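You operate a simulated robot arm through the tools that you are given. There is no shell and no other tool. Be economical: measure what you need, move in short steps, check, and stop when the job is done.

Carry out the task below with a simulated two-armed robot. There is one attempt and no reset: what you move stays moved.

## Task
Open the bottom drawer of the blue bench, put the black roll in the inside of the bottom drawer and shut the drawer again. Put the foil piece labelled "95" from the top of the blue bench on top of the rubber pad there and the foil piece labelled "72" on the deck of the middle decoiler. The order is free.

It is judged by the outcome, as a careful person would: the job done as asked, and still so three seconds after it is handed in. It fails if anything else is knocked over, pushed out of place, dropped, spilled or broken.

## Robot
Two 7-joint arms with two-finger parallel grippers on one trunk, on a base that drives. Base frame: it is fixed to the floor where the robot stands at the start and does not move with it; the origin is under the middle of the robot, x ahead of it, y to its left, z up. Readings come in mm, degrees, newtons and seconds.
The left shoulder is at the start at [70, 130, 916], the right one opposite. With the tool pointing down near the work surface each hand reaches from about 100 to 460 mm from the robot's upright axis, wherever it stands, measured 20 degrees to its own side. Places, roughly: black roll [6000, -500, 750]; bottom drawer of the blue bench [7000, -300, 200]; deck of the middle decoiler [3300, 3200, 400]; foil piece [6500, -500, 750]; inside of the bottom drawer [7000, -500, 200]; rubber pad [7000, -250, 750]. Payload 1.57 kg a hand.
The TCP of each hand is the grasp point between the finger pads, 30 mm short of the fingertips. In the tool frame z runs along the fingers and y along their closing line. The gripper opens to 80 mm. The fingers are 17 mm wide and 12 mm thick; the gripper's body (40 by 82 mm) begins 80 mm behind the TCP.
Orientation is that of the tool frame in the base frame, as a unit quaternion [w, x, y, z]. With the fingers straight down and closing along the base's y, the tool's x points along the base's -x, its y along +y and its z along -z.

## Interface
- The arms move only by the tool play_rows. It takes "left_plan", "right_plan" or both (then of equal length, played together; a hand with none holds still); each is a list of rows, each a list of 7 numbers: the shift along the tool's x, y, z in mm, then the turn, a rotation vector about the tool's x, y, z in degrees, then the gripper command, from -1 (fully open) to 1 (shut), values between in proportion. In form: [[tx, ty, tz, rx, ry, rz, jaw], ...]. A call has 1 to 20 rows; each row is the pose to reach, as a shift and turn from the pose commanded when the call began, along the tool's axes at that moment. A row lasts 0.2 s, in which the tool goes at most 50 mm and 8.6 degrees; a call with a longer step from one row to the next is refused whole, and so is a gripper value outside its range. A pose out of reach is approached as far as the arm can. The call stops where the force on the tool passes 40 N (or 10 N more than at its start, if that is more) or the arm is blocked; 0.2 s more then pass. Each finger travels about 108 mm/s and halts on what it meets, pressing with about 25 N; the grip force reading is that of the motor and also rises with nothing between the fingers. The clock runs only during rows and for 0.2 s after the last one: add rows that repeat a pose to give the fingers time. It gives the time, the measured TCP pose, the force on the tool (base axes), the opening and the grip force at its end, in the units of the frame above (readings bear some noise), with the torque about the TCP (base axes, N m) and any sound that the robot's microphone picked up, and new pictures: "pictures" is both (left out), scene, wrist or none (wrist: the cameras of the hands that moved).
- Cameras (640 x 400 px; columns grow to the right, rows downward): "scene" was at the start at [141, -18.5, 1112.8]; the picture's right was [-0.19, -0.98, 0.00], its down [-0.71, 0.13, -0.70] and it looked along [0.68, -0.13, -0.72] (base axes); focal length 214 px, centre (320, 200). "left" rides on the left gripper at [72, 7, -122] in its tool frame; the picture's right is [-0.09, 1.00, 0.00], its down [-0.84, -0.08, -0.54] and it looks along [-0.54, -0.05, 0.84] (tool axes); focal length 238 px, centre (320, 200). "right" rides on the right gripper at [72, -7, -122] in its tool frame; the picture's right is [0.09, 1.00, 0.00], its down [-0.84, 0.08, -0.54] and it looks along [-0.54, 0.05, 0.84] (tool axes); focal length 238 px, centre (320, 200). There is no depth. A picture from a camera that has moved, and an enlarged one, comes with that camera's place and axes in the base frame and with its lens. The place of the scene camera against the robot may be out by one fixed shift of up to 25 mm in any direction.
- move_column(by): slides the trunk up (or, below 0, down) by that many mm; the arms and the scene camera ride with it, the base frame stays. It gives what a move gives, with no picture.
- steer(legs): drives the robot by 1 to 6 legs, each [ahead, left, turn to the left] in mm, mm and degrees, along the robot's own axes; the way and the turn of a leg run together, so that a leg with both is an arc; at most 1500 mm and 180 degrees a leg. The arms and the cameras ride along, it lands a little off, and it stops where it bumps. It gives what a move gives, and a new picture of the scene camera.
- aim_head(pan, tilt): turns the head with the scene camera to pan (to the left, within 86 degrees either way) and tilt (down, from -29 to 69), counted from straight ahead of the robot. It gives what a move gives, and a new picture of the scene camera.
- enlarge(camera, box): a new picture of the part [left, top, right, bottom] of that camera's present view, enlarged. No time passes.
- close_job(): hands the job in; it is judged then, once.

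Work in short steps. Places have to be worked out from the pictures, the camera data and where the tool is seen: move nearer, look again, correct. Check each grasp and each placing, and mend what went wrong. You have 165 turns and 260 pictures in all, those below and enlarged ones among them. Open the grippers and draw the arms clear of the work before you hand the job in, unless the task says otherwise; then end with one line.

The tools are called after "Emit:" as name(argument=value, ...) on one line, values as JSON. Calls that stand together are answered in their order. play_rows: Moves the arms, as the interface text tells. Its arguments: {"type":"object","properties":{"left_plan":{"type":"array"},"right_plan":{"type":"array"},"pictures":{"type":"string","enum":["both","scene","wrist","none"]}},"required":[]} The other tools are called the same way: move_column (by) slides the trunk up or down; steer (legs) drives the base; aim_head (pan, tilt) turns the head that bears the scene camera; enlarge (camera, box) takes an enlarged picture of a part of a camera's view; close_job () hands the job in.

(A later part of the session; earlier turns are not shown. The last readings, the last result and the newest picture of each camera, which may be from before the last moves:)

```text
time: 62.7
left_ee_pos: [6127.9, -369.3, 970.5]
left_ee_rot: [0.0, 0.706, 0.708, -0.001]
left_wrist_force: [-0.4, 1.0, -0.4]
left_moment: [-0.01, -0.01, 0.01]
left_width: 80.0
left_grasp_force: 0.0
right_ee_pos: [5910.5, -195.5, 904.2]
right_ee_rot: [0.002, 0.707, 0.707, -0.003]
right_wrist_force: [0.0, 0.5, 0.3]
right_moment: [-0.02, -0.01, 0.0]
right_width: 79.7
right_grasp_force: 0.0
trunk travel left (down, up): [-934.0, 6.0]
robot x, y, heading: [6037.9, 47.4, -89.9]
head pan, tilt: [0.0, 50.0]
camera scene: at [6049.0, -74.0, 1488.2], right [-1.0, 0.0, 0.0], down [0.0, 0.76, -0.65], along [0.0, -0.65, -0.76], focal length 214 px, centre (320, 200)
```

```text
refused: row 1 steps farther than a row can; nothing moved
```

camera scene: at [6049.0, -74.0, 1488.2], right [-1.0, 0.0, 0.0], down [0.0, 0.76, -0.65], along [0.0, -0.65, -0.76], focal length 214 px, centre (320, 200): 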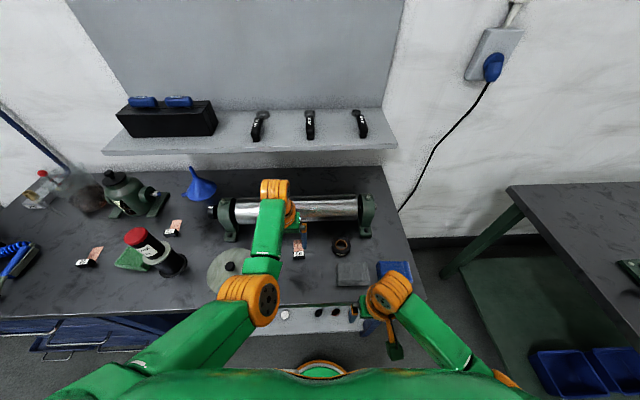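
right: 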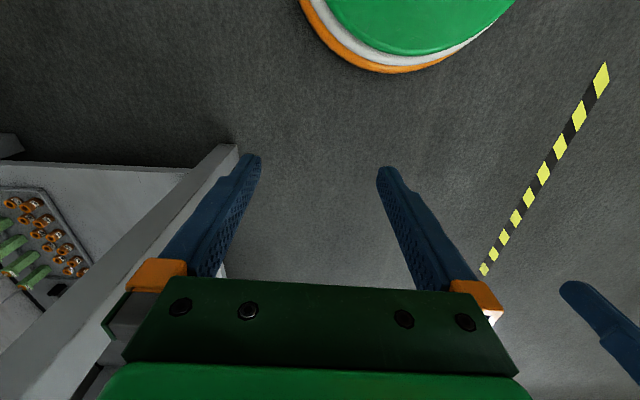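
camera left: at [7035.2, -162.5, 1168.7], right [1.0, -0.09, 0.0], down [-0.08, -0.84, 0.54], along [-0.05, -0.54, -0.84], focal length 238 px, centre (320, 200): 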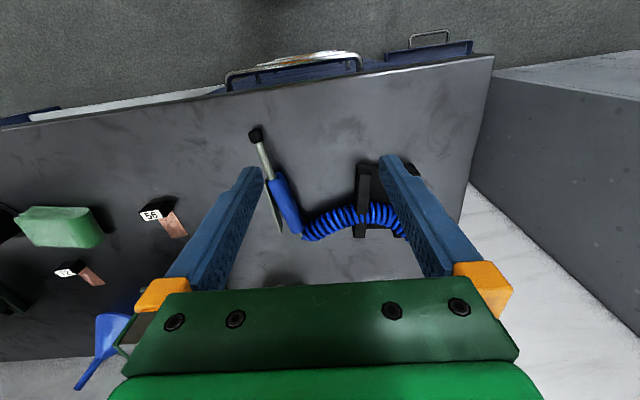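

Emit:
play_rows(right_plan=[[-30, 12, -30, 0, 0, 0, -1], [-70, 27, -50, 0, 0, 0, -1], [-115, 42, -50, 0, 0, 0, -1], [-160, 58, -50, 0, 0, 0, -1], [-195, 72, -50, 0, 0, 0, -1]], left_plan=[[0, 0, 0, 0, 0, 0, -1], [0, 0, 0, 0, 0, 0, -1], [0, 0, 0, 0, 0, 0, -1], [0, 0, 0, 0, 0, 0, -1], [0, 0, 0, 0, 0, 0, -1]], pictures="wrist")

```text
time: 63.9
left_ee_pos: [6130.0, -375.6, 966.5]
left_ee_rot: [-0.003, 0.705, 0.709, 0.0]
left_wrist_force: [0.1, -0.9, -1.3]
left_moment: [-0.02, 0.01, -0.01]
left_width: 79.8
left_grasp_force: 0.0
right_ee_pos: [5986.1, -396.8, 951.6]
right_ee_rot: [0.001, 0.705, 0.709, -0.001]
right_wrist_force: [0.1, 0.2, 0.1]
right_moment: [0.02, 0.02, -0.02]
right_width: 80.0
right_grasp_force: 0.0
trunk travel left (down, up): [-934.0, 6.0]
robot x, y, heading: [6036.7, 44.9, -90.1]
head pan, tilt: [0.0, 50.0]
camera right: at [5978.6, -324.2, 1073.8], right [1.0, 0.1, 0.0], down [0.08, -0.83, 0.54], along [0.05, -0.54, -0.84], focal length 238 px, centre (320, 200)
camera left: at [6135.7, -304.8, 1089.0], right [1.0, -0.09, 0.0], down [-0.07, -0.84, 0.54], along [-0.05, -0.54, -0.84], focal length 238 px, centre (320, 200)
```

right: 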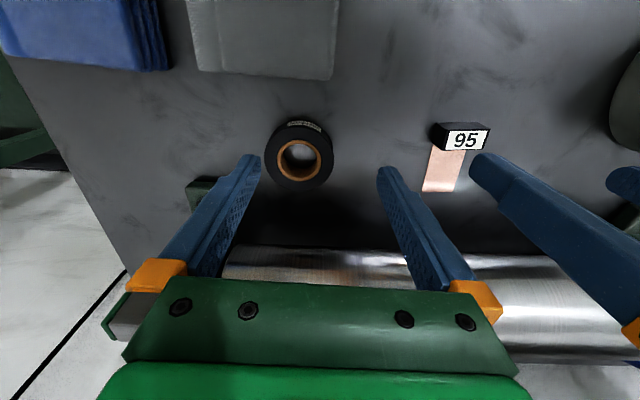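
left: 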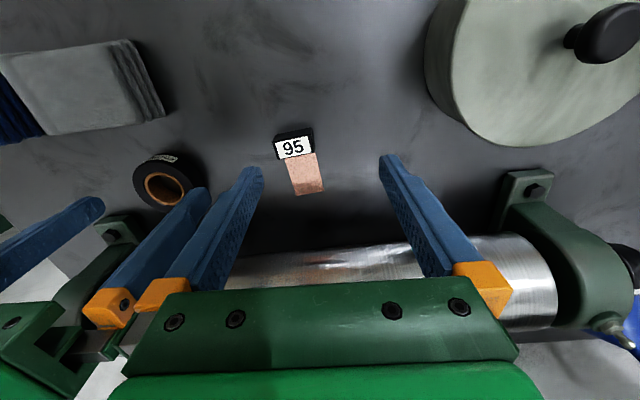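

I center the right hand over the roll (≈5967, -413) and descend a bit.

Emit:
play_rows(right_plan=[[-16, -18.5, 0, 0, 0, 0, -1], [-16, -18.5, 30, 0, 0, 0, -1]], pictures="wrist")

```text
time: 64.5
left_ee_pos: [6128.7, -375.3, 966.3]
left_ee_rot: [-0.001, 0.706, 0.709, 0.001]
left_wrist_force: [0.3, -0.4, 0.6]
left_moment: [0.0, 0.03, 0.01]
left_width: 80.2
left_grasp_force: 0.0
right_ee_pos: [5960.6, -402.1, 925.0]
right_ee_rot: [0.001, 0.707, 0.707, 0.0]
right_wrist_force: [0.4, -0.4, 0.2]
right_moment: [-0.01, -0.01, 0.03]
right_width: 80.1
right_grasp_force: 0.0
right hand out of reach, approached as far as the arm can: row 2
trunk travel left (down, up): [-934.0, 6.0]
robot x, y, heading: [6040.9, 42.0, -90.0]
head pan, tilt: [0.0, 50.0]
camera right: at [5953.9, -328.4, 1047.4], right [1.0, 0.09, 0.0], down [0.08, -0.84, 0.54], along [0.05, -0.54, -0.84], focal length 238 px, centre (320, 200)
```

right: 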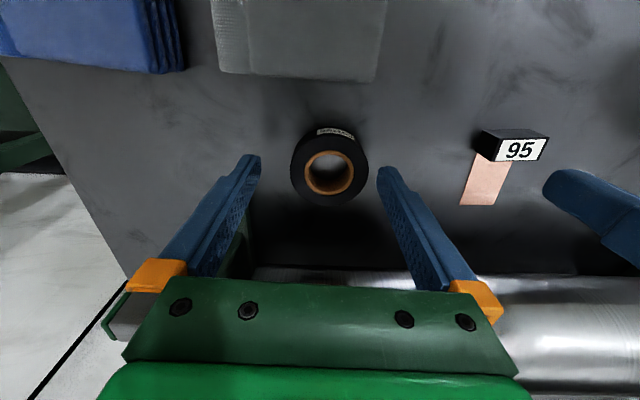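

The hand hits its reach limit at this trunk height. I lift the hands relative to the trunk and lower the trunk by the same amount.

Emit:
play_rows(right_plan=[[0, 0, -40, 0, 0, 0, -1], [0, 0, -80, 0, 0, 0, -1]], left_plan=[[0, 0, -30, 0, 0, 0, -1], [0, 0, -60, 0, 0, 0, -1]], pictures="none")

Emit:
move_column(by=-70)

Emit:
play_rows(right_plan=[[0, 0, -40, 0, 0, 0, -1], [0, 0, -70, 0, 0, 0, -1]], left_plan=[[0, 0, -40, 0, 0, 0, -1], [0, 0, -70, 0, 0, 0, -1]], pictures="none")

Emit:
move_column(by=-70)

```text
time: 65.1
left_ee_pos: [6133.3, -374.3, 1028.5]
left_ee_rot: [0.001, 0.704, 0.711, 0.004]
left_wrist_force: [-0.5, 0.3, -0.1]
left_moment: [0.02, 0.05, 0.01]
left_width: 80.0
left_grasp_force: 0.0
right_ee_pos: [5961.1, -401.1, 1006.7]
right_ee_rot: [0.0, 0.706, 0.708, 0.001]
right_wrist_force: [-0.6, 0.5, 0.0]
right_moment: [-0.01, -0.01, 0.01]
right_width: 80.0
right_grasp_force: 0.1
trunk travel left (down, up): [-934.0, 6.0]
robot x, y, heading: [6036.5, 44.5, -90.1]
head pan, tilt: [0.0, 50.0]
```

```text
time: 66.2
left_ee_pos: [6132.2, -374.8, 956.8]
left_ee_rot: [0.001, 0.704, 0.71, 0.001]
left_wrist_force: [0.6, 0.0, 0.9]
left_moment: [-0.01, -0.05, -0.06]
left_width: 80.0
left_grasp_force: 0.0
right_ee_pos: [5961.0, -401.6, 935.8]
right_ee_rot: [0.001, 0.707, 0.708, 0.0]
right_wrist_force: [-0.1, 1.1, -0.8]
right_moment: [0.02, 0.01, -0.01]
right_width: 79.9
right_grasp_force: 0.1
trunk travel left (down, up): [-864.0, 76.0]
robot x, y, heading: [6030.9, 44.4, -89.7]
head pan, tilt: [0.0, 50.0]
```

```text
time: 66.8
left_ee_pos: [6128.2, -406.2, 1013.8]
left_ee_rot: [-0.002, 0.707, 0.707, 0.0]
left_wrist_force: [-0.1, -0.7, -0.3]
left_moment: [0.01, -0.02, -0.04]
left_width: 79.9
left_grasp_force: 0.1
left hand out of reach, approached as far as the arm can: row 1, 2
right_ee_pos: [5961.3, -401.5, 1005.7]
right_ee_rot: [-0.001, 0.706, 0.708, 0.0]
right_wrist_force: [0.4, 0.3, -0.3]
right_moment: [0.0, 0.01, -0.04]
right_width: 79.9
right_grasp_force: 0.0
trunk travel left (down, up): [-864.0, 76.0]
robot x, y, heading: [6038.4, 47.2, -89.9]
head pan, tilt: [0.0, 50.0]
```

```text
time: 67.9
left_ee_pos: [6129.7, -406.3, 944.9]
left_ee_rot: [-0.002, 0.706, 0.709, 0.001]
left_wrist_force: [-0.8, -0.6, 0.0]
left_moment: [-0.03, 0.01, 0.01]
left_width: 80.0
left_grasp_force: 0.1
right_ee_pos: [5962.3, -403.5, 936.9]
right_ee_rot: [0.0, 0.707, 0.707, 0.0]
right_wrist_force: [-0.4, 0.8, -0.3]
right_moment: [0.0, -0.01, 0.0]
right_width: 79.9
right_grasp_force: 0.1
trunk travel left (down, up): [-794.0, 146.0]
robot x, y, heading: [6035.6, 45.9, -89.7]
head pan, tilt: [0.0, 50.0]
```

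Now I center over the roll (5968,-412) and descend to TCP z≈898.

Emit:
play_rows(right_plan=[[-8.5, 6, 0, 0, 0, 0, -1], [-8.5, 6, 38, 0, 0, 0, -1], [-8.5, 6, 38, 0, 0, 0, -1]], pictures="both")

```text
time: 68.7
left_ee_pos: [6128.8, -405.4, 945.2]
left_ee_rot: [-0.002, 0.706, 0.708, 0.001]
left_wrist_force: [-0.2, -0.4, -0.2]
left_moment: [0.02, 0.02, -0.04]
left_width: 80.1
left_grasp_force: 0.1
right_ee_pos: [5966.3, -409.6, 898.0]
right_ee_rot: [0.0, 0.707, 0.708, 0.0]
right_wrist_force: [0.0, -0.4, -0.1]
right_moment: [0.01, 0.01, 0.01]
right_width: 80.0
right_grasp_force: 0.1
trunk travel left (down, up): [-794.0, 146.0]
robot x, y, heading: [6038.9, 47.2, -89.8]
head pan, tilt: [0.0, 50.0]
camera scene: at [6048.9, -84.3, 1347.3], right [-1.0, 0.0, 0.0], down [0.0, 0.77, -0.64], along [0.0, -0.64, -0.77], focal length 214 px, centre (320, 200)
camera right: at [5959.6, -337.8, 1019.8], right [1.0, 0.09, 0.0], down [0.08, -0.84, 0.54], along [0.05, -0.54, -0.84], focal length 238 px, centre (320, 200)
```

scene: 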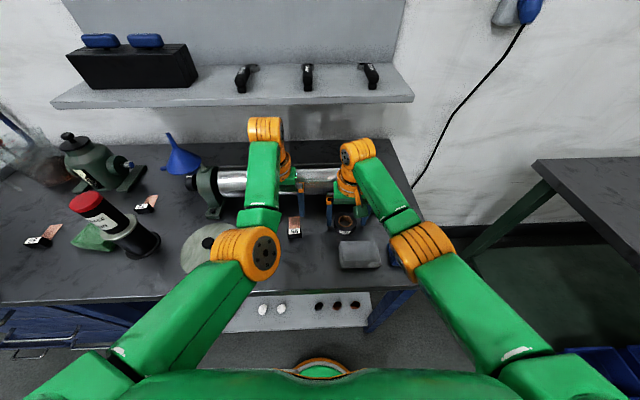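
right: 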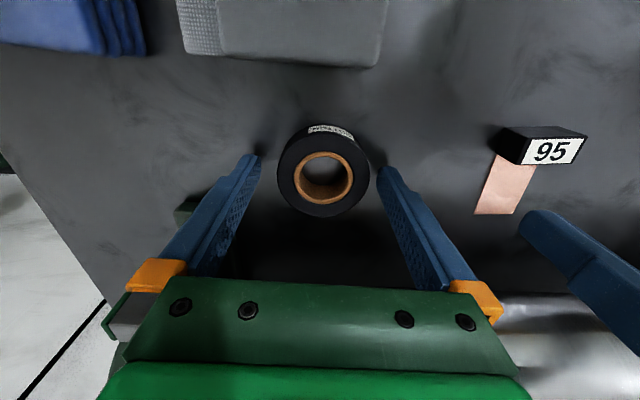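

Fingers straddle the roll. I descend in small steps, watching the force.

Emit:
play_rows(right_plan=[[-4, 2, 5, 0, 0, 0, -1], [-4, 2, 10, 0, 0, 0, -1], [-4, 2, 13, 0, 0, 0, -1], [-4, 2, 16, 0, 0, 0, -1]], pictures="wrist")

```text
time: 69.5
left_ee_pos: [6128.1, -401.8, 946.6]
left_ee_rot: [0.0, 0.707, 0.707, -0.001]
left_wrist_force: [0.3, 0.5, 0.4]
left_moment: [0.0, 0.01, 0.01]
left_width: 80.1
left_grasp_force: 0.1
right_ee_pos: [5968.7, -414.2, 890.2]
right_ee_rot: [0.007, 0.706, 0.708, -0.007]
right_wrist_force: [-2.1, 3.6, 15.8]
right_moment: [0.24, 0.01, -0.01]
right_width: 79.9
right_grasp_force: 0.0
trunk travel left (down, up): [-794.0, 146.0]
robot x, y, heading: [6038.1, 46.0, -90.1]
head pan, tilt: [0.0, 50.0]
stopped in row 4 (right hand): the force on the tool passed its limit at 44 N (the readings are from after the stop); the commanded pose is now the measured one
camera right: at [5962.1, -339.4, 1010.8], right [1.0, 0.09, 0.0], down [0.08, -0.83, 0.56], along [0.05, -0.56, -0.83], focal length 238 px, centre (320, 200)
```

right: 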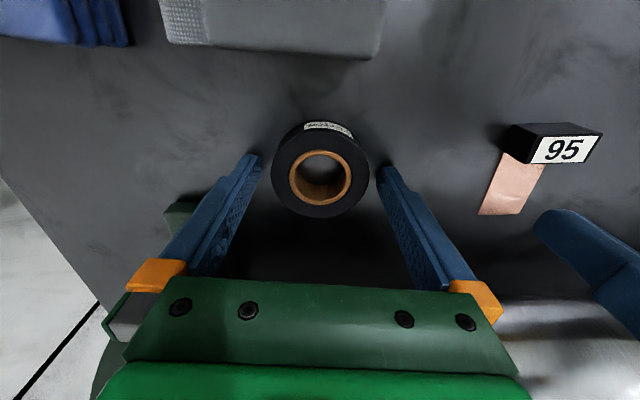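

Touched bench top: top z ≈ 858. I lift 3 mm and close on the roll.

Emit:
play_rows(right_plan=[[0, 0, -3, 0, 0, 0, -1], [0, 0, -3, 0, 0, 0, 1], [0, 0, -3, 0, 0, 0, 1], [0, 0, -3, 0, 0, 0, 1]], pictures="wrist")

```text
time: 70.5
left_ee_pos: [6128.7, -405.4, 945.0]
left_ee_rot: [-0.001, 0.706, 0.708, 0.0]
left_wrist_force: [-0.4, -0.8, -0.4]
left_moment: [0.0, 0.01, 0.02]
left_width: 80.0
left_grasp_force: 0.1
right_ee_pos: [5969.1, -416.7, 889.6]
right_ee_rot: [0.004, 0.707, 0.708, -0.005]
right_wrist_force: [0.8, 1.0, 1.5]
right_moment: [0.07, -0.09, 0.05]
right_width: 56.9
right_grasp_force: 25.0
trunk travel left (down, up): [-794.0, 146.0]
robot x, y, heading: [6036.3, 44.7, -90.0]
head pan, tilt: [0.0, 50.0]
camera right: at [5962.7, -343.2, 1011.3], right [1.0, 0.09, 0.0], down [0.08, -0.83, 0.55], along [0.05, -0.55, -0.83], focal length 238 px, centre (320, 200)
```

right: 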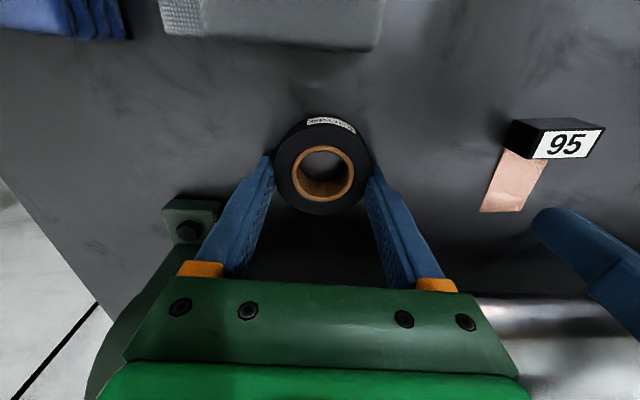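

Gripped at 57 mm. I lift it 70 mm.

Emit:
play_rows(right_plan=[[0, 0, -20, 0, 0, 0, 1], [0, 0, -45, 0, 0, 0, 1], [0, 0, -70, 0, 0, 0, 1], [40, 0, -80, 0, 0, 0, 1], [85, 0, -80, 0, 0, 0, 1], [130, 0, -80, 0, 0, 0, 1]], pictures="wrist")

```text
time: 72.0
left_ee_pos: [6130.6, -406.3, 945.3]
left_ee_rot: [-0.002, 0.706, 0.709, 0.0]
left_wrist_force: [0.7, 0.4, 0.2]
left_moment: [0.0, -0.03, 0.0]
left_width: 79.8
left_grasp_force: 0.0
right_ee_pos: [5969.1, -283.6, 967.1]
right_ee_rot: [0.004, 0.707, 0.707, -0.005]
right_wrist_force: [0.3, 0.2, -0.7]
right_moment: [-0.04, -0.03, 0.02]
right_width: 0.1
right_grasp_force: 21.1
trunk travel left (down, up): [-794.0, 146.0]
robot x, y, heading: [6032.2, 47.1, -89.8]
head pan, tilt: [0.0, 50.0]
camera right: at [5962.4, -209.9, 1088.7], right [1.0, 0.09, 0.0], down [0.08, -0.83, 0.55], along [0.05, -0.55, -0.83], focal length 238 px, centre (320, 200)
```

right: 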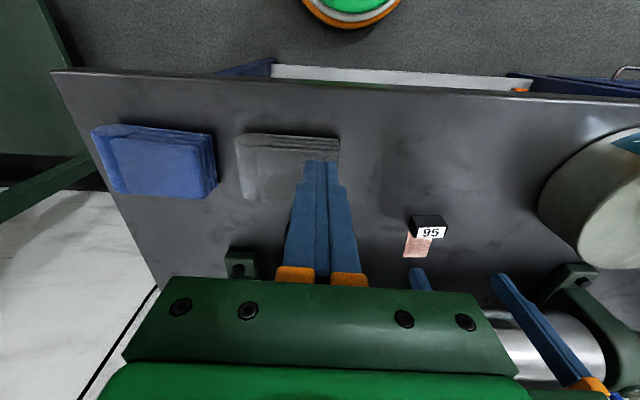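

The roll slipped out on lifting. I move the hand aside and reopen to find where it is.

Emit:
play_rows(right_plan=[[0, -45, 0, 0, 0, 0, -1], [0, -85, -10, 0, 0, 0, -1], [0, -85, -10, 0, 0, 0, -1]], pictures="both")

```text
time: 72.8
left_ee_pos: [6129.6, -407.6, 943.3]
left_ee_rot: [-0.002, 0.706, 0.708, 0.002]
left_wrist_force: [0.0, 0.3, -0.3]
left_moment: [-0.02, 0.01, -0.02]
left_width: 80.0
left_grasp_force: 0.0
right_ee_pos: [5885.3, -284.9, 977.5]
right_ee_rot: [0.004, 0.705, 0.709, -0.005]
right_wrist_force: [0.0, -0.5, 0.7]
right_moment: [-0.02, 0.03, 0.0]
right_width: 80.3
right_grasp_force: 0.1
trunk travel left (down, up): [-794.0, 146.0]
robot x, y, heading: [6040.1, 46.4, -89.6]
head pan, tilt: [0.0, 50.0]
camera scene: at [6050.2, -85.1, 1347.2], right [-1.0, 0.0, 0.0], down [0.0, 0.77, -0.64], along [0.0, -0.64, -0.77], focal length 214 px, centre (320, 200)
camera right: at [5878.2, -211.6, 1098.2], right [1.0, 0.09, 0.0], down [0.08, -0.83, 0.55], along [0.05, -0.55, -0.83], focal length 238 px, centre (320, 200)
```

scene: 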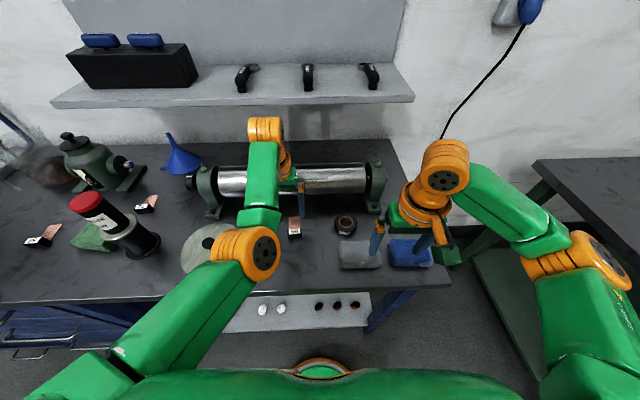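
right: 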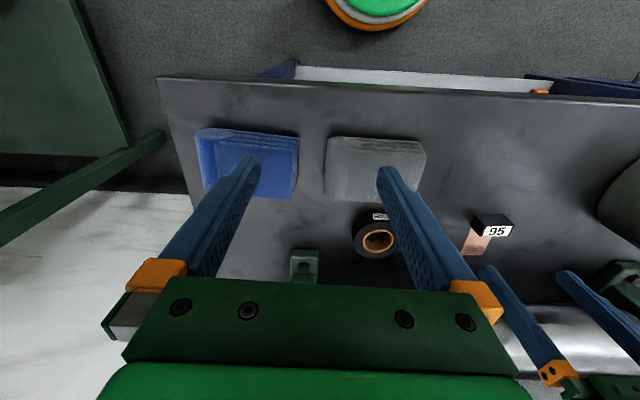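

The roll is still standing in place. I enlarge to gauge its height.

Emit:
enlarge(camera="right", box=[330, 195, 430, 260])

Emit:
enlarge(camera="scene", box=[315, 200, 375, 240])

```text
6.15 times, centred on (380, 228) of right
camera zoom: at [5878.2, -211.6, 1098.2], right [1.0, 0.09, 0.0], down [0.08, -0.83, 0.55], along [0.05, -0.55, -0.83], focal length 1467 px, centre (-49, 31)
```

zoom: 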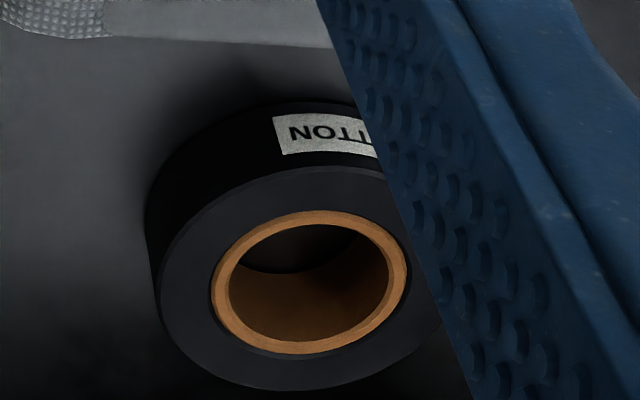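

```text
10.00 times, centred on (345, 220) of scene
camera zoom: at [6050.2, -85.1, 1347.2], right [-1.0, 0.0, 0.0], down [0.0, 0.77, -0.64], along [0.0, -0.64, -0.77], focal length 2145 px, centre (70, 0)
```

zoom: 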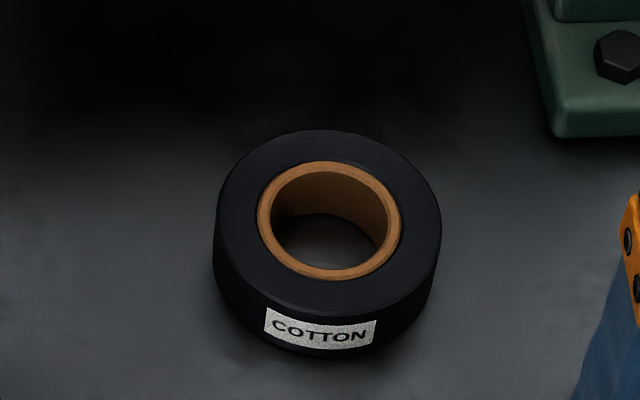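

Roll ("COTTON", ~57 mm dia) is at about (5970,-413). I retry the grasp with the lowest tip height and lift slowly.

Emit:
play_rows(right_plan=[[-40, 28, 10, 0, 0, 0, -1], [-80, 56, 10, 0, 0, 0, -1], [-128, 85, 50, 0, 0, 0, -1], [-128, 85, 80, 0, 0, 0, -1], [-128, 85, 86, 0, 0, 0, -1], [-128, 85, 88, 0, 0, 0, -1], [-128, 85, 89, 0, 0, 0, 1], [-128, 85, 89, 0, 0, 0, 1], [-128, 85, 89, 0, 0, 0, 1], [-128, 85, 89, 0, 0, 0, 1]], pictures="wrist")

```text
refused: row 3 steps farther than a row can; nothing moved
```

Emit:
play_rows(right_plan=[[-40, 28, 5, 0, 0, 0, -1], [-80, 56, 10, 0, 0, 0, -1], [-118, 85, 20, 0, 0, 0, -1], [-128, 85, 50, 0, 0, 0, -1], [-128, 85, 80, 0, 0, 0, -1], [-128, 85, 86, 0, 0, 0, -1], [-128, 85, 89, 0, 0, 0, -1], [-128, 85, 89, 0, 0, 0, 1], [-128, 85, 89, 0, 0, 0, 1], [-128, 85, 89, 0, 0, 0, 1], [-128, 85, 89, 0, 0, 0, 1]], pictures="wrist")

```text
time: 75.2
left_ee_pos: [6128.5, -406.1, 944.3]
left_ee_rot: [-0.001, 0.705, 0.709, 0.001]
left_wrist_force: [1.0, -0.4, -0.4]
left_moment: [0.01, -0.03, -0.03]
left_width: 79.8
left_grasp_force: 0.0
right_ee_pos: [5970.5, -414.9, 888.6]
right_ee_rot: [0.004, 0.707, 0.707, -0.005]
right_wrist_force: [-0.6, -0.7, -0.1]
right_moment: [-0.03, 0.01, -0.02]
right_width: 55.9
right_grasp_force: 24.6
trunk travel left (down, up): [-794.0, 146.0]
robot x, y, heading: [6038.7, 44.8, -89.9]
head pan, tilt: [0.0, 50.0]
camera right: at [5963.3, -341.5, 1011.7], right [1.0, 0.09, 0.0], down [0.08, -0.83, 0.55], along [0.05, -0.55, -0.83], focal length 238 px, centre (320, 200)
```

right: 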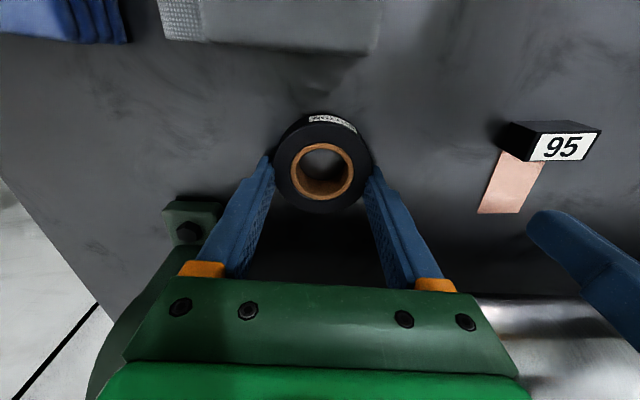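

Emit:
enlarge(camera="right", box=[240, 100, 400, 220])

```text
3.33 times, centred on (320, 160) of right
camera zoom: at [5963.3, -341.5, 1011.7], right [1.0, 0.09, 0.0], down [0.08, -0.83, 0.55], along [0.05, -0.55, -0.83], focal length 794 px, centre (320, 333)
```

zoom: 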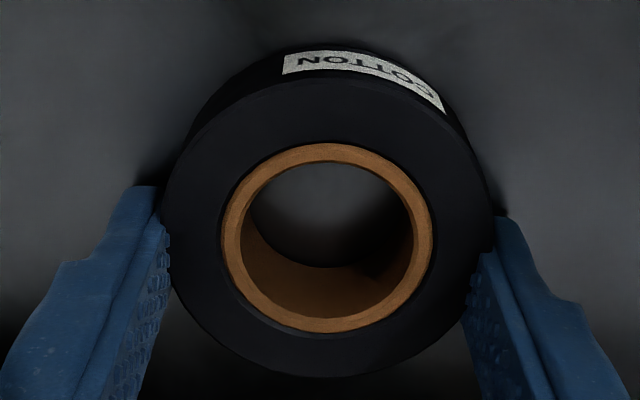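

Looks centered. I lift slowly in 2 mm steps.

Emit:
play_rows(right_plan=[[0, 0, -2, 0, 0, 0, 1], [0, 0, -4, 0, 0, 0, 1], [0, 0, -6, 0, 0, 0, 1], [0, 0, -8, 0, 0, 0, 1], [0, 0, -10, 0, 0, 0, 1]], pictures="wrist")

```text
time: 76.3
left_ee_pos: [6130.0, -405.5, 944.0]
left_ee_rot: [-0.002, 0.706, 0.708, 0.0]
left_wrist_force: [0.4, -0.1, -0.9]
left_moment: [0.02, 0.01, 0.01]
left_width: 80.0
left_grasp_force: 0.1
right_ee_pos: [5970.8, -416.8, 901.2]
right_ee_rot: [0.004, 0.706, 0.708, -0.004]
right_wrist_force: [1.1, 0.0, -0.1]
right_moment: [0.02, -0.05, 0.01]
right_width: 55.6
right_grasp_force: 24.8
trunk travel left (down, up): [-794.0, 146.0]
robot x, y, heading: [6038.9, 45.8, -90.0]
head pan, tilt: [0.0, 50.0]
camera right: at [5963.1, -342.2, 1022.5], right [1.0, 0.09, 0.0], down [0.08, -0.83, 0.55], along [0.05, -0.55, -0.83], focal length 238 px, centre (320, 200)
```

right: 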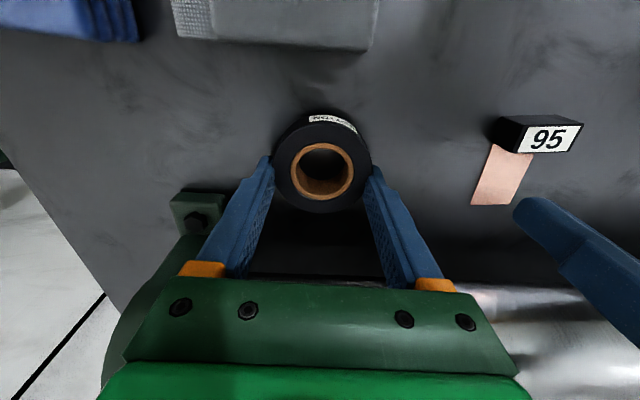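

Lifted and holding. I raise gently further at a slow rate and check.

Emit:
play_rows(right_plan=[[0, 0, -4, 0, 0, 0, 1], [0, 0, -9, 0, 0, 0, 1], [0, 0, -15, 0, 0, 0, 1], [0, 0, -22, 0, 0, 0, 1], [0, 0, -30, 0, 0, 0, 1], [0, 0, -38, 0, 0, 0, 1], [0, 0, -44, 0, 0, 0, 1], [0, 0, -46, 0, 0, 0, 1]], pictures="wrist")

```text
time: 78.2
left_ee_pos: [6127.5, -407.3, 945.3]
left_ee_rot: [-0.002, 0.705, 0.709, 0.0]
left_wrist_force: [0.1, 0.1, -0.3]
left_moment: [0.01, 0.0, 0.0]
left_width: 80.0
left_grasp_force: 0.0
right_ee_pos: [5971.2, -414.9, 947.3]
right_ee_rot: [0.003, 0.706, 0.708, -0.005]
right_wrist_force: [0.9, 0.1, -0.5]
right_moment: [0.0, -0.02, -0.01]
right_width: 55.8
right_grasp_force: 25.2
trunk travel left (down, up): [-794.0, 146.0]
robot x, y, heading: [6038.6, 45.4, -90.0]
head pan, tilt: [0.0, 50.0]
camera right: at [5962.9, -340.5, 1068.5], right [1.0, 0.09, 0.0], down [0.08, -0.83, 0.55], along [0.05, -0.55, -0.83], focal length 238 px, centre (320, 200)
```

right: 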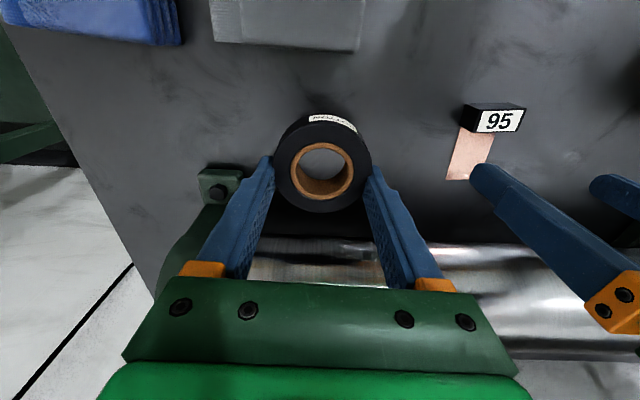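

The roll is held. Now I view "95" from the left wrist.

Emit:
play_rows(left_plan=[[25, -20, 5, 0, 0, 0, -1], [25, -20, 5, 0, 0, 0, -1]], pictures="wrist")

```text
time: 78.8
left_ee_pos: [6107.6, -399.2, 931.5]
left_ee_rot: [-0.002, 0.706, 0.708, 0.001]
left_wrist_force: [0.4, 0.9, -0.7]
left_moment: [-0.03, 0.05, 0.01]
left_width: 80.1
left_grasp_force: 0.1
left hand out of reach, approached as far as the arm can: row 1, 2
right_ee_pos: [5970.2, -414.4, 947.1]
right_ee_rot: [0.005, 0.706, 0.708, -0.004]
right_wrist_force: [0.1, -0.1, -0.4]
right_moment: [0.01, -0.01, 0.01]
right_width: 55.8
right_grasp_force: 25.3
trunk travel left (down, up): [-794.0, 146.0]
robot x, y, heading: [6038.8, 45.0, -89.4]
head pan, tilt: [0.0, 50.0]
camera left: at [6113.9, -327.9, 1053.6], right [1.0, -0.09, 0.0], down [-0.07, -0.84, 0.54], along [-0.05, -0.54, -0.84], focal length 238 px, centre (320, 200)
```

left: 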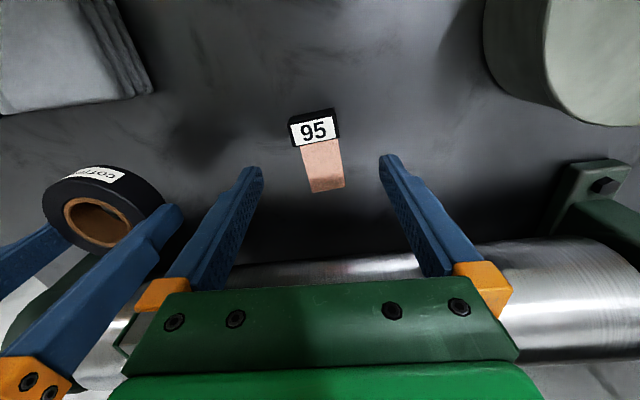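

I lower the left hand over the "95" block (≈6104,-379).

Emit:
play_rows(left_plan=[[20, -3, 10, 0, 0, 0, -1], [20, -3, 25, 0, 0, 0, -1], [20, -3, 34, 0, 0, 0, -1]], pictures="wrist")

```text
time: 79.5
left_ee_pos: [6102.8, -380.9, 897.9]
left_ee_rot: [-0.002, 0.706, 0.708, 0.001]
left_wrist_force: [0.2, 0.1, -1.1]
left_moment: [-0.01, 0.02, 0.0]
left_width: 79.7
left_grasp_force: 0.0
left hand out of reach, approached as far as the arm can: row 1, 2
right_ee_pos: [5969.7, -415.1, 946.8]
right_ee_rot: [0.005, 0.706, 0.708, -0.004]
right_wrist_force: [-0.7, -0.2, -0.4]
right_moment: [-0.01, 0.0, -0.02]
right_width: 55.7
right_grasp_force: 24.7
trunk travel left (down, up): [-794.0, 146.0]
robot x, y, heading: [6038.3, 44.1, -90.0]
head pan, tilt: [0.0, 50.0]
camera left: at [6109.0, -308.6, 1020.8], right [1.0, -0.09, 0.0], down [-0.07, -0.84, 0.54], along [-0.05, -0.54, -0.84], focal length 238 px, centre (320, 200)
```

left: 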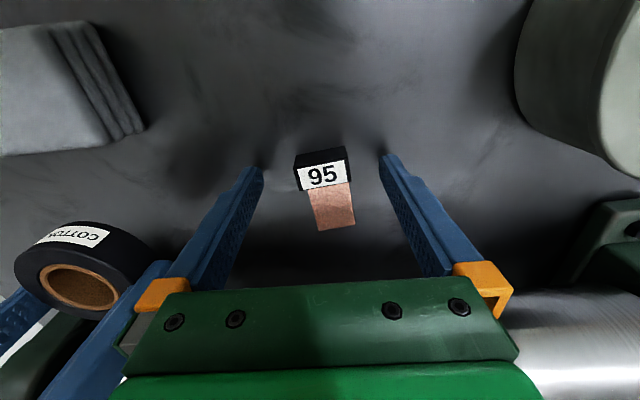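

Aligned. I lower 7 mm and close on the block.

Emit:
play_rows(left_plan=[[0, 2, 4, 0, 0, 0, -1], [0, 2, 7, 0, 0, 0, -1], [0, 2, 7, 0, 0, 0, 1], [0, 2, 7, 0, 0, 0, 1], [0, 2, 7, 0, 0, 0, 1], [0, 2, 7, 0, 0, 0, 1]], pictures="wrist")

```text
time: 81.0
left_ee_pos: [6104.3, -379.6, 891.3]
left_ee_rot: [-0.003, 0.705, 0.709, 0.0]
left_wrist_force: [0.3, 0.6, -0.1]
left_moment: [0.02, -0.01, -0.02]
left_width: 35.7
left_grasp_force: 25.4
right_ee_pos: [5969.0, -414.7, 947.5]
right_ee_rot: [0.004, 0.707, 0.708, -0.004]
right_wrist_force: [0.8, 0.4, -0.6]
right_moment: [0.02, -0.02, 0.02]
right_width: 55.6
right_grasp_force: 25.2
trunk travel left (down, up): [-794.0, 146.0]
robot x, y, heading: [6037.2, 45.0, -90.0]
head pan, tilt: [0.0, 50.0]
camera left: at [6110.8, -307.9, 1014.0], right [1.0, -0.09, 0.0], down [-0.07, -0.84, 0.54], along [-0.05, -0.54, -0.84], focal length 238 px, centre (320, 200)
```

left: 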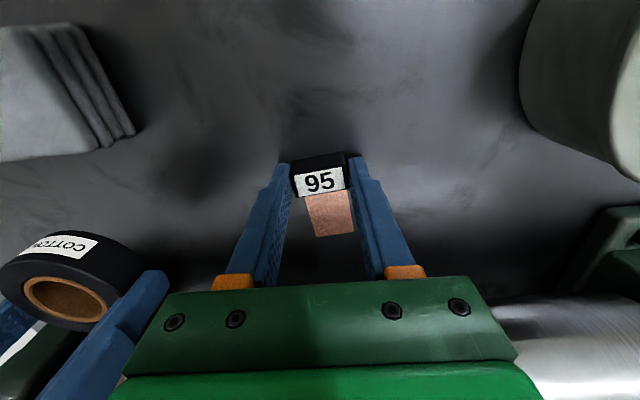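

Gripped. Lift gently, then test with a small backward drive.

Emit:
play_rows(left_plan=[[0, 0, -4, 0, 0, 0, 1], [0, 0, -10, 0, 0, 0, 1], [0, 0, -18, 0, 0, 0, 1], [0, 0, -28, 0, 0, 0, 1], [0, 0, -38, 0, 0, 0, 1], [0, 0, -48, 0, 0, 0, 1]], pictures="wrist")

Emit:
steer(legs=[[-40, 0, 0]])

```text
time: 82.3
left_ee_pos: [6103.4, -397.7, 931.6]
left_ee_rot: [-0.002, 0.706, 0.708, 0.0]
left_wrist_force: [0.0, 0.5, -0.4]
left_moment: [0.0, -0.01, -0.03]
left_width: 36.1
left_grasp_force: 24.3
left hand out of reach, approached as far as the arm can: row 3, 4, 5, 6
right_ee_pos: [5969.1, -414.2, 946.8]
right_ee_rot: [0.004, 0.706, 0.708, -0.004]
right_wrist_force: [0.9, -0.3, 0.2]
right_moment: [0.04, 0.02, -0.03]
right_width: 55.1
right_grasp_force: 24.9
trunk travel left (down, up): [-794.0, 146.0]
robot x, y, heading: [6038.6, 49.0, -89.8]
head pan, tilt: [0.0, 50.0]
camera left: at [6108.9, -327.1, 1053.4], right [1.0, -0.09, 0.0], down [-0.07, -0.84, 0.54], along [-0.05, -0.54, -0.84], focal length 238 px, centre (320, 200)
```

left: 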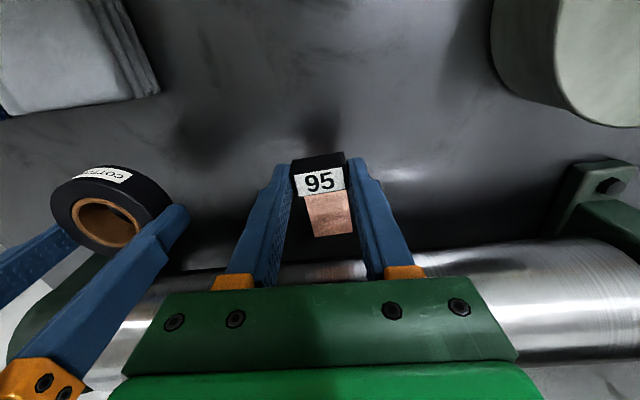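

```text
time: 83.2
left_ee_pos: [6103.2, -361.6, 928.0]
left_ee_rot: [-0.004, 0.706, 0.708, 0.002]
left_wrist_force: [0.6, -0.4, -0.3]
left_moment: [0.02, -0.03, 0.01]
left_width: 35.2
left_grasp_force: 25.2
right_ee_pos: [5971.1, -378.1, 944.3]
right_ee_rot: [0.002, 0.706, 0.708, -0.002]
right_wrist_force: [0.0, 0.3, -0.7]
right_moment: [0.04, -0.04, 0.01]
right_width: 55.6
right_grasp_force: 25.1
trunk travel left (down, up): [-794.0, 146.0]
robot x, y, heading: [6039.7, 88.5, -90.0]
head pan, tilt: [0.0, 50.0]
camera scene: at [6048.9, -51.7, 1346.4], right [-1.0, 0.0, 0.0], down [0.0, 0.77, -0.64], along [0.0, -0.64, -0.77], focal length 214 px, centre (320, 200)
```

scene: 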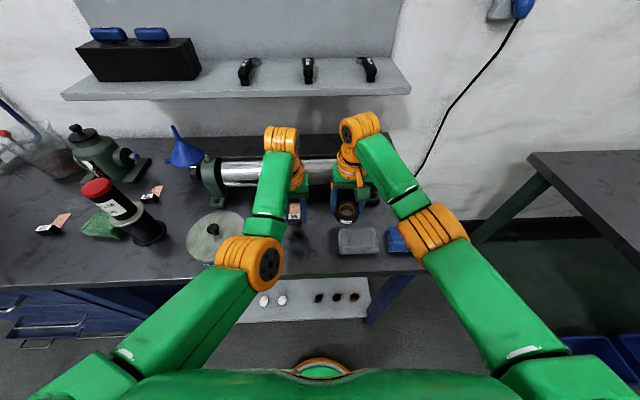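

Grips hold while driving. I back off, then drive left to the drawer end.

Emit:
steer(legs=[[-320, 0, 0]])

Emit:
steer(legs=[[0, 960, 0]])

```text
time: 85.4
left_ee_pos: [6101.4, -30.8, 929.8]
left_ee_rot: [-0.002, 0.705, 0.709, 0.0]
left_wrist_force: [-0.7, 0.0, 0.1]
left_moment: [0.02, 0.01, 0.03]
left_width: 35.2
left_grasp_force: 24.6
right_ee_pos: [5969.2, -48.5, 946.5]
right_ee_rot: [0.004, 0.706, 0.708, -0.004]
right_wrist_force: [-0.4, 0.0, -0.1]
right_moment: [0.05, 0.0, -0.01]
right_width: 55.3
right_grasp_force: 24.9
trunk travel left (down, up): [-794.0, 146.0]
robot x, y, heading: [6035.9, 413.4, -89.8]
head pan, tilt: [0.0, 50.0]
camera scene: at [6048.4, 281.1, 1347.0], right [-1.0, 0.0, 0.0], down [0.0, 0.77, -0.64], along [0.0, -0.64, -0.77], focal length 214 px, centre (320, 200)
```

scene: 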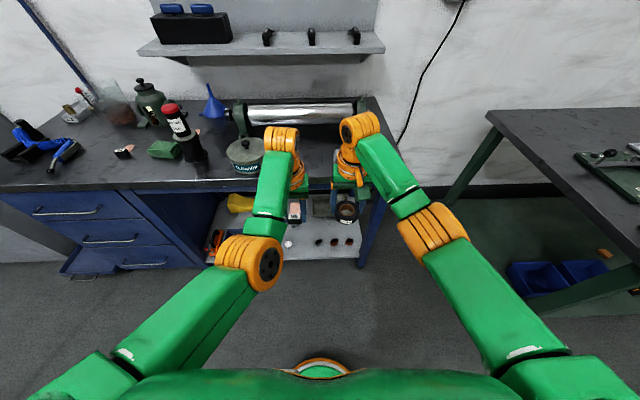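

```text
time: 90.4
left_ee_pos: [7052.9, -27.7, 931.8]
left_ee_rot: [-0.002, 0.705, 0.709, 0.001]
left_wrist_force: [0.1, 0.3, -0.8]
left_moment: [-0.01, -0.01, -0.01]
left_width: 34.7
left_grasp_force: 24.9
right_ee_pos: [6919.8, -43.8, 948.0]
right_ee_rot: [0.004, 0.706, 0.708, -0.005]
right_wrist_force: [-0.3, -0.2, -0.2]
right_moment: [0.03, -0.02, 0.01]
right_width: 55.1
right_grasp_force: 24.8
trunk travel left (down, up): [-794.0, 146.0]
robot x, y, heading: [6987.4, 417.9, -89.8]
head pan, tilt: [0.0, 50.0]
camera scene: at [6998.8, 285.5, 1347.2], right [-1.0, 0.0, 0.0], down [0.0, 0.77, -0.64], along [0.0, -0.64, -0.77], focal length 214 px, centre (320, 200)
```

scene: 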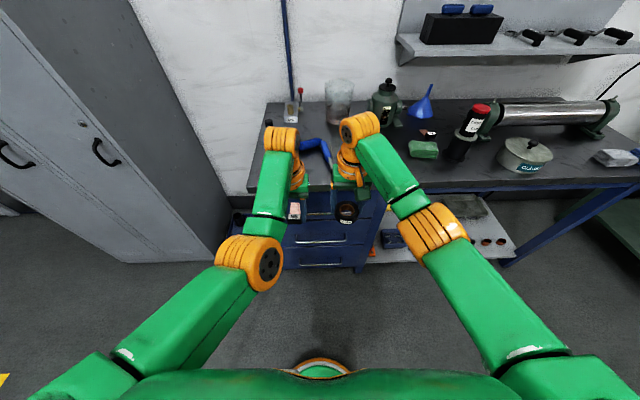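

Emit:
enlarge(camera="scene", box=[240, 95, 370, 180])

Emit:
enlarge(camera="scene", box=[200, 190, 400, 290])

```text
4.71 times, centred on (305, 138) of scene
camera zoom: at [6998.8, 285.5, 1347.2], right [-1.0, 0.0, 0.0], down [0.0, 0.77, -0.64], along [0.0, -0.64, -0.77], focal length 1009 px, centre (391, 494)
```

zoom: 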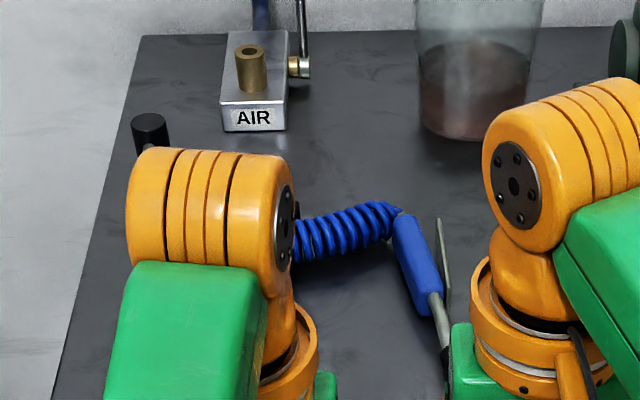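

```text
3.20 times, centred on (300, 240) of scene
camera zoom: at [6998.8, 285.5, 1347.2], right [-1.0, 0.0, 0.0], down [0.0, 0.77, -0.64], along [0.0, -0.64, -0.77], focal length 686 px, centre (384, 72)
```

zoom: 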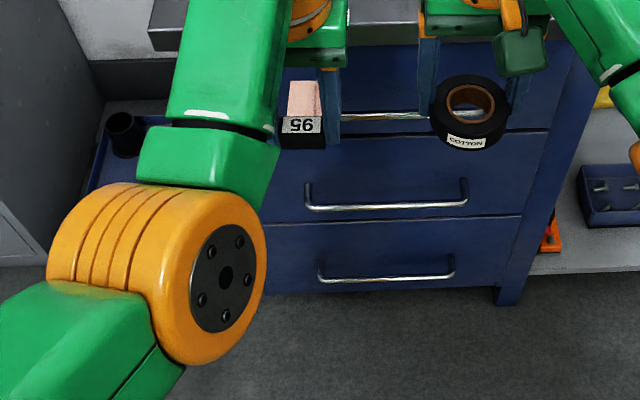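

I drive forward to bring the left wrist camera near the saddle for a close look.

Emit:
steer(legs=[[230, 40, 0]])

Emit:
enlarge(camera="left", box=[140, 60, 560, 300])

```text
time: 92.1
left_ee_pos: [7093.3, -257.0, 930.8]
left_ee_rot: [-0.002, 0.706, 0.708, -0.001]
left_wrist_force: [-0.2, -0.7, -0.8]
left_moment: [-0.03, -0.02, -0.01]
left_width: 35.1
left_grasp_force: 25.3
right_ee_pos: [6961.1, -272.8, 947.6]
right_ee_rot: [0.005, 0.706, 0.708, -0.006]
right_wrist_force: [-0.6, 0.0, -0.5]
right_moment: [-0.05, 0.01, -0.02]
right_width: 55.1
right_grasp_force: 24.7
trunk travel left (down, up): [-794.0, 146.0]
robot x, y, heading: [7026.0, 187.9, -89.8]
head pan, tilt: [0.0, 50.0]
camera scene: at [7039.9, 56.3, 1347.4], right [-1.0, 0.0, 0.0], down [0.0, 0.77, -0.64], along [0.0, -0.64, -0.77], focal length 214 px, centre (320, 200)
```

scene: 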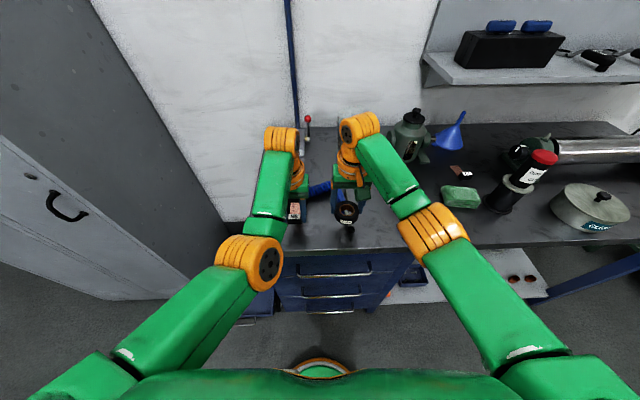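

```text
1.52 times, centred on (350, 180) of left
camera zoom: at [7100.2, -186.3, 1053.9], right [1.0, -0.09, 0.0], down [-0.07, -0.84, 0.54], along [-0.05, -0.54, -0.84], focal length 363 px, centre (274, 230)
```

zoom: 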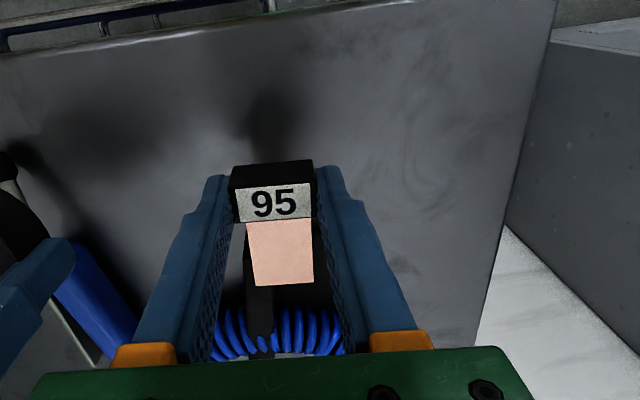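

I set "95" down temporarily in the free area in front of the saddle so I can inspect and re-grip it crosswise.

Emit:
play_rows(left_plan=[[8, 0, 8, 0, 0, 0, 1], [17, 0, 18, 0, 0, 0, 1], [17, 0, 28, 0, 0, 0, 1], [17, 0, 35, 0, 0, 0, 1], [17, 0, 38.5, 0, 0, 0, 1], [17, 0, 38.5, 0, 0, 0, 1]], pictures="wrist")

```text
time: 93.5
left_ee_pos: [7093.6, -239.2, 894.5]
left_ee_rot: [-0.001, 0.706, 0.709, 0.0]
left_wrist_force: [0.6, 1.5, 11.9]
left_moment: [-0.65, 0.18, 0.02]
left_width: 34.8
left_grasp_force: 25.2
left hand out of reach, approached as far as the arm can: row 1, 2
right_ee_pos: [6961.8, -272.9, 948.4]
right_ee_rot: [0.005, 0.706, 0.708, -0.005]
right_wrist_force: [-0.5, -0.5, -0.7]
right_moment: [0.01, -0.01, 0.01]
right_width: 55.1
right_grasp_force: 25.1
trunk travel left (down, up): [-794.0, 146.0]
robot x, y, heading: [7028.8, 188.3, -89.8]
head pan, tilt: [0.0, 50.0]
camera left: at [7100.3, -167.7, 1016.7], right [1.0, -0.09, 0.0], down [-0.07, -0.84, 0.54], along [-0.05, -0.54, -0.84], focal length 238 px, centre (320, 200)
```

left: 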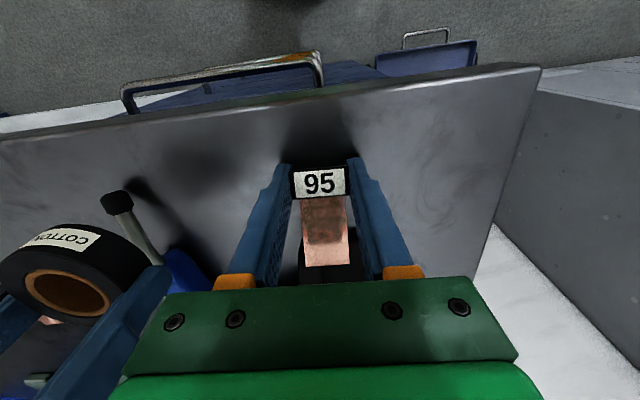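

Touching down (12 N). I open and lift away.

Emit:
play_rows(left_plan=[[0, 0, -1, 0, 0, 0, 0.3], [0, 0, -1, 0, 0, 0, -0.3], [0, 0, -1, 0, 0, 0, -1], [0, 0, -1, 0, 0, 0, -1], [0, 0, -20, 0, 0, 0, -1], [0, 0, -36, 0, 0, 0, -1]], pictures="wrist")

```text
time: 94.9
left_ee_pos: [7090.6, -254.5, 922.4]
left_ee_rot: [-0.001, 0.706, 0.708, 0.001]
left_wrist_force: [-0.4, -0.5, -1.1]
left_moment: [0.0, 0.03, 0.03]
left_width: 80.1
left_grasp_force: 0.1
left hand out of reach, approached as far as the arm can: row 5, 6
right_ee_pos: [6960.5, -275.5, 947.7]
right_ee_rot: [0.004, 0.706, 0.708, -0.005]
right_wrist_force: [0.1, -0.3, 0.0]
right_moment: [0.01, 0.0, 0.02]
right_width: 54.9
right_grasp_force: 24.9
trunk travel left (down, up): [-794.0, 146.0]
robot x, y, heading: [7030.1, 186.0, -89.9]
head pan, tilt: [0.0, 50.0]
camera left: at [7097.7, -183.3, 1044.9], right [1.0, -0.09, 0.0], down [-0.07, -0.84, 0.54], along [-0.05, -0.54, -0.84], focal length 238 px, centre (320, 200)
```

left: 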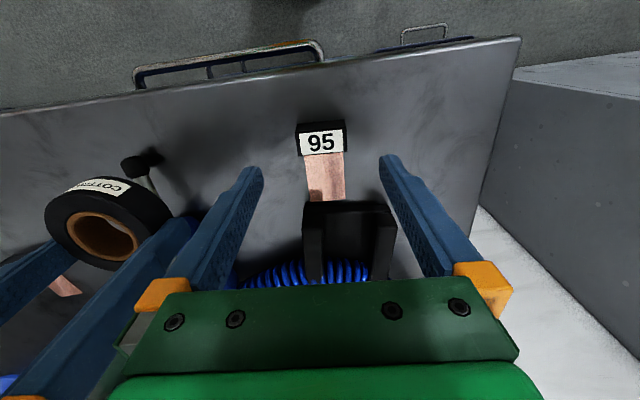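

Emit:
enlarge(camera="left", box=[250, 110, 440, 290])

Emit:
enlarge(camera="right", box=[120, 60, 520, 310])

```text
2.22 times, centred on (345, 200) of left
camera zoom: at [7097.7, -183.3, 1044.9], right [1.0, -0.09, 0.0], down [-0.07, -0.84, 0.54], along [-0.05, -0.54, -0.84], focal length 530 px, centre (264, 200)
```

zoom: 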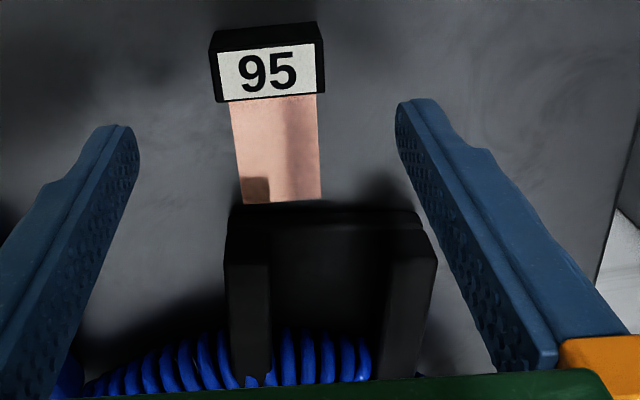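

```text
1.60 times, centred on (320, 185) of right
camera zoom: at [6954.3, -201.6, 1068.3], right [1.0, 0.1, 0.0], down [0.08, -0.83, 0.55], along [0.05, -0.55, -0.83], focal length 381 px, centre (320, 224)
```

zoom: 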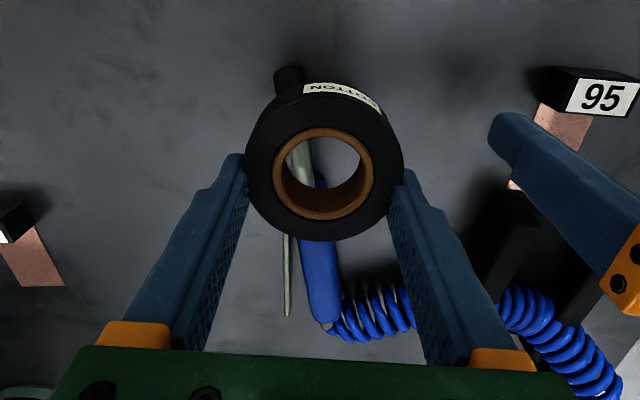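

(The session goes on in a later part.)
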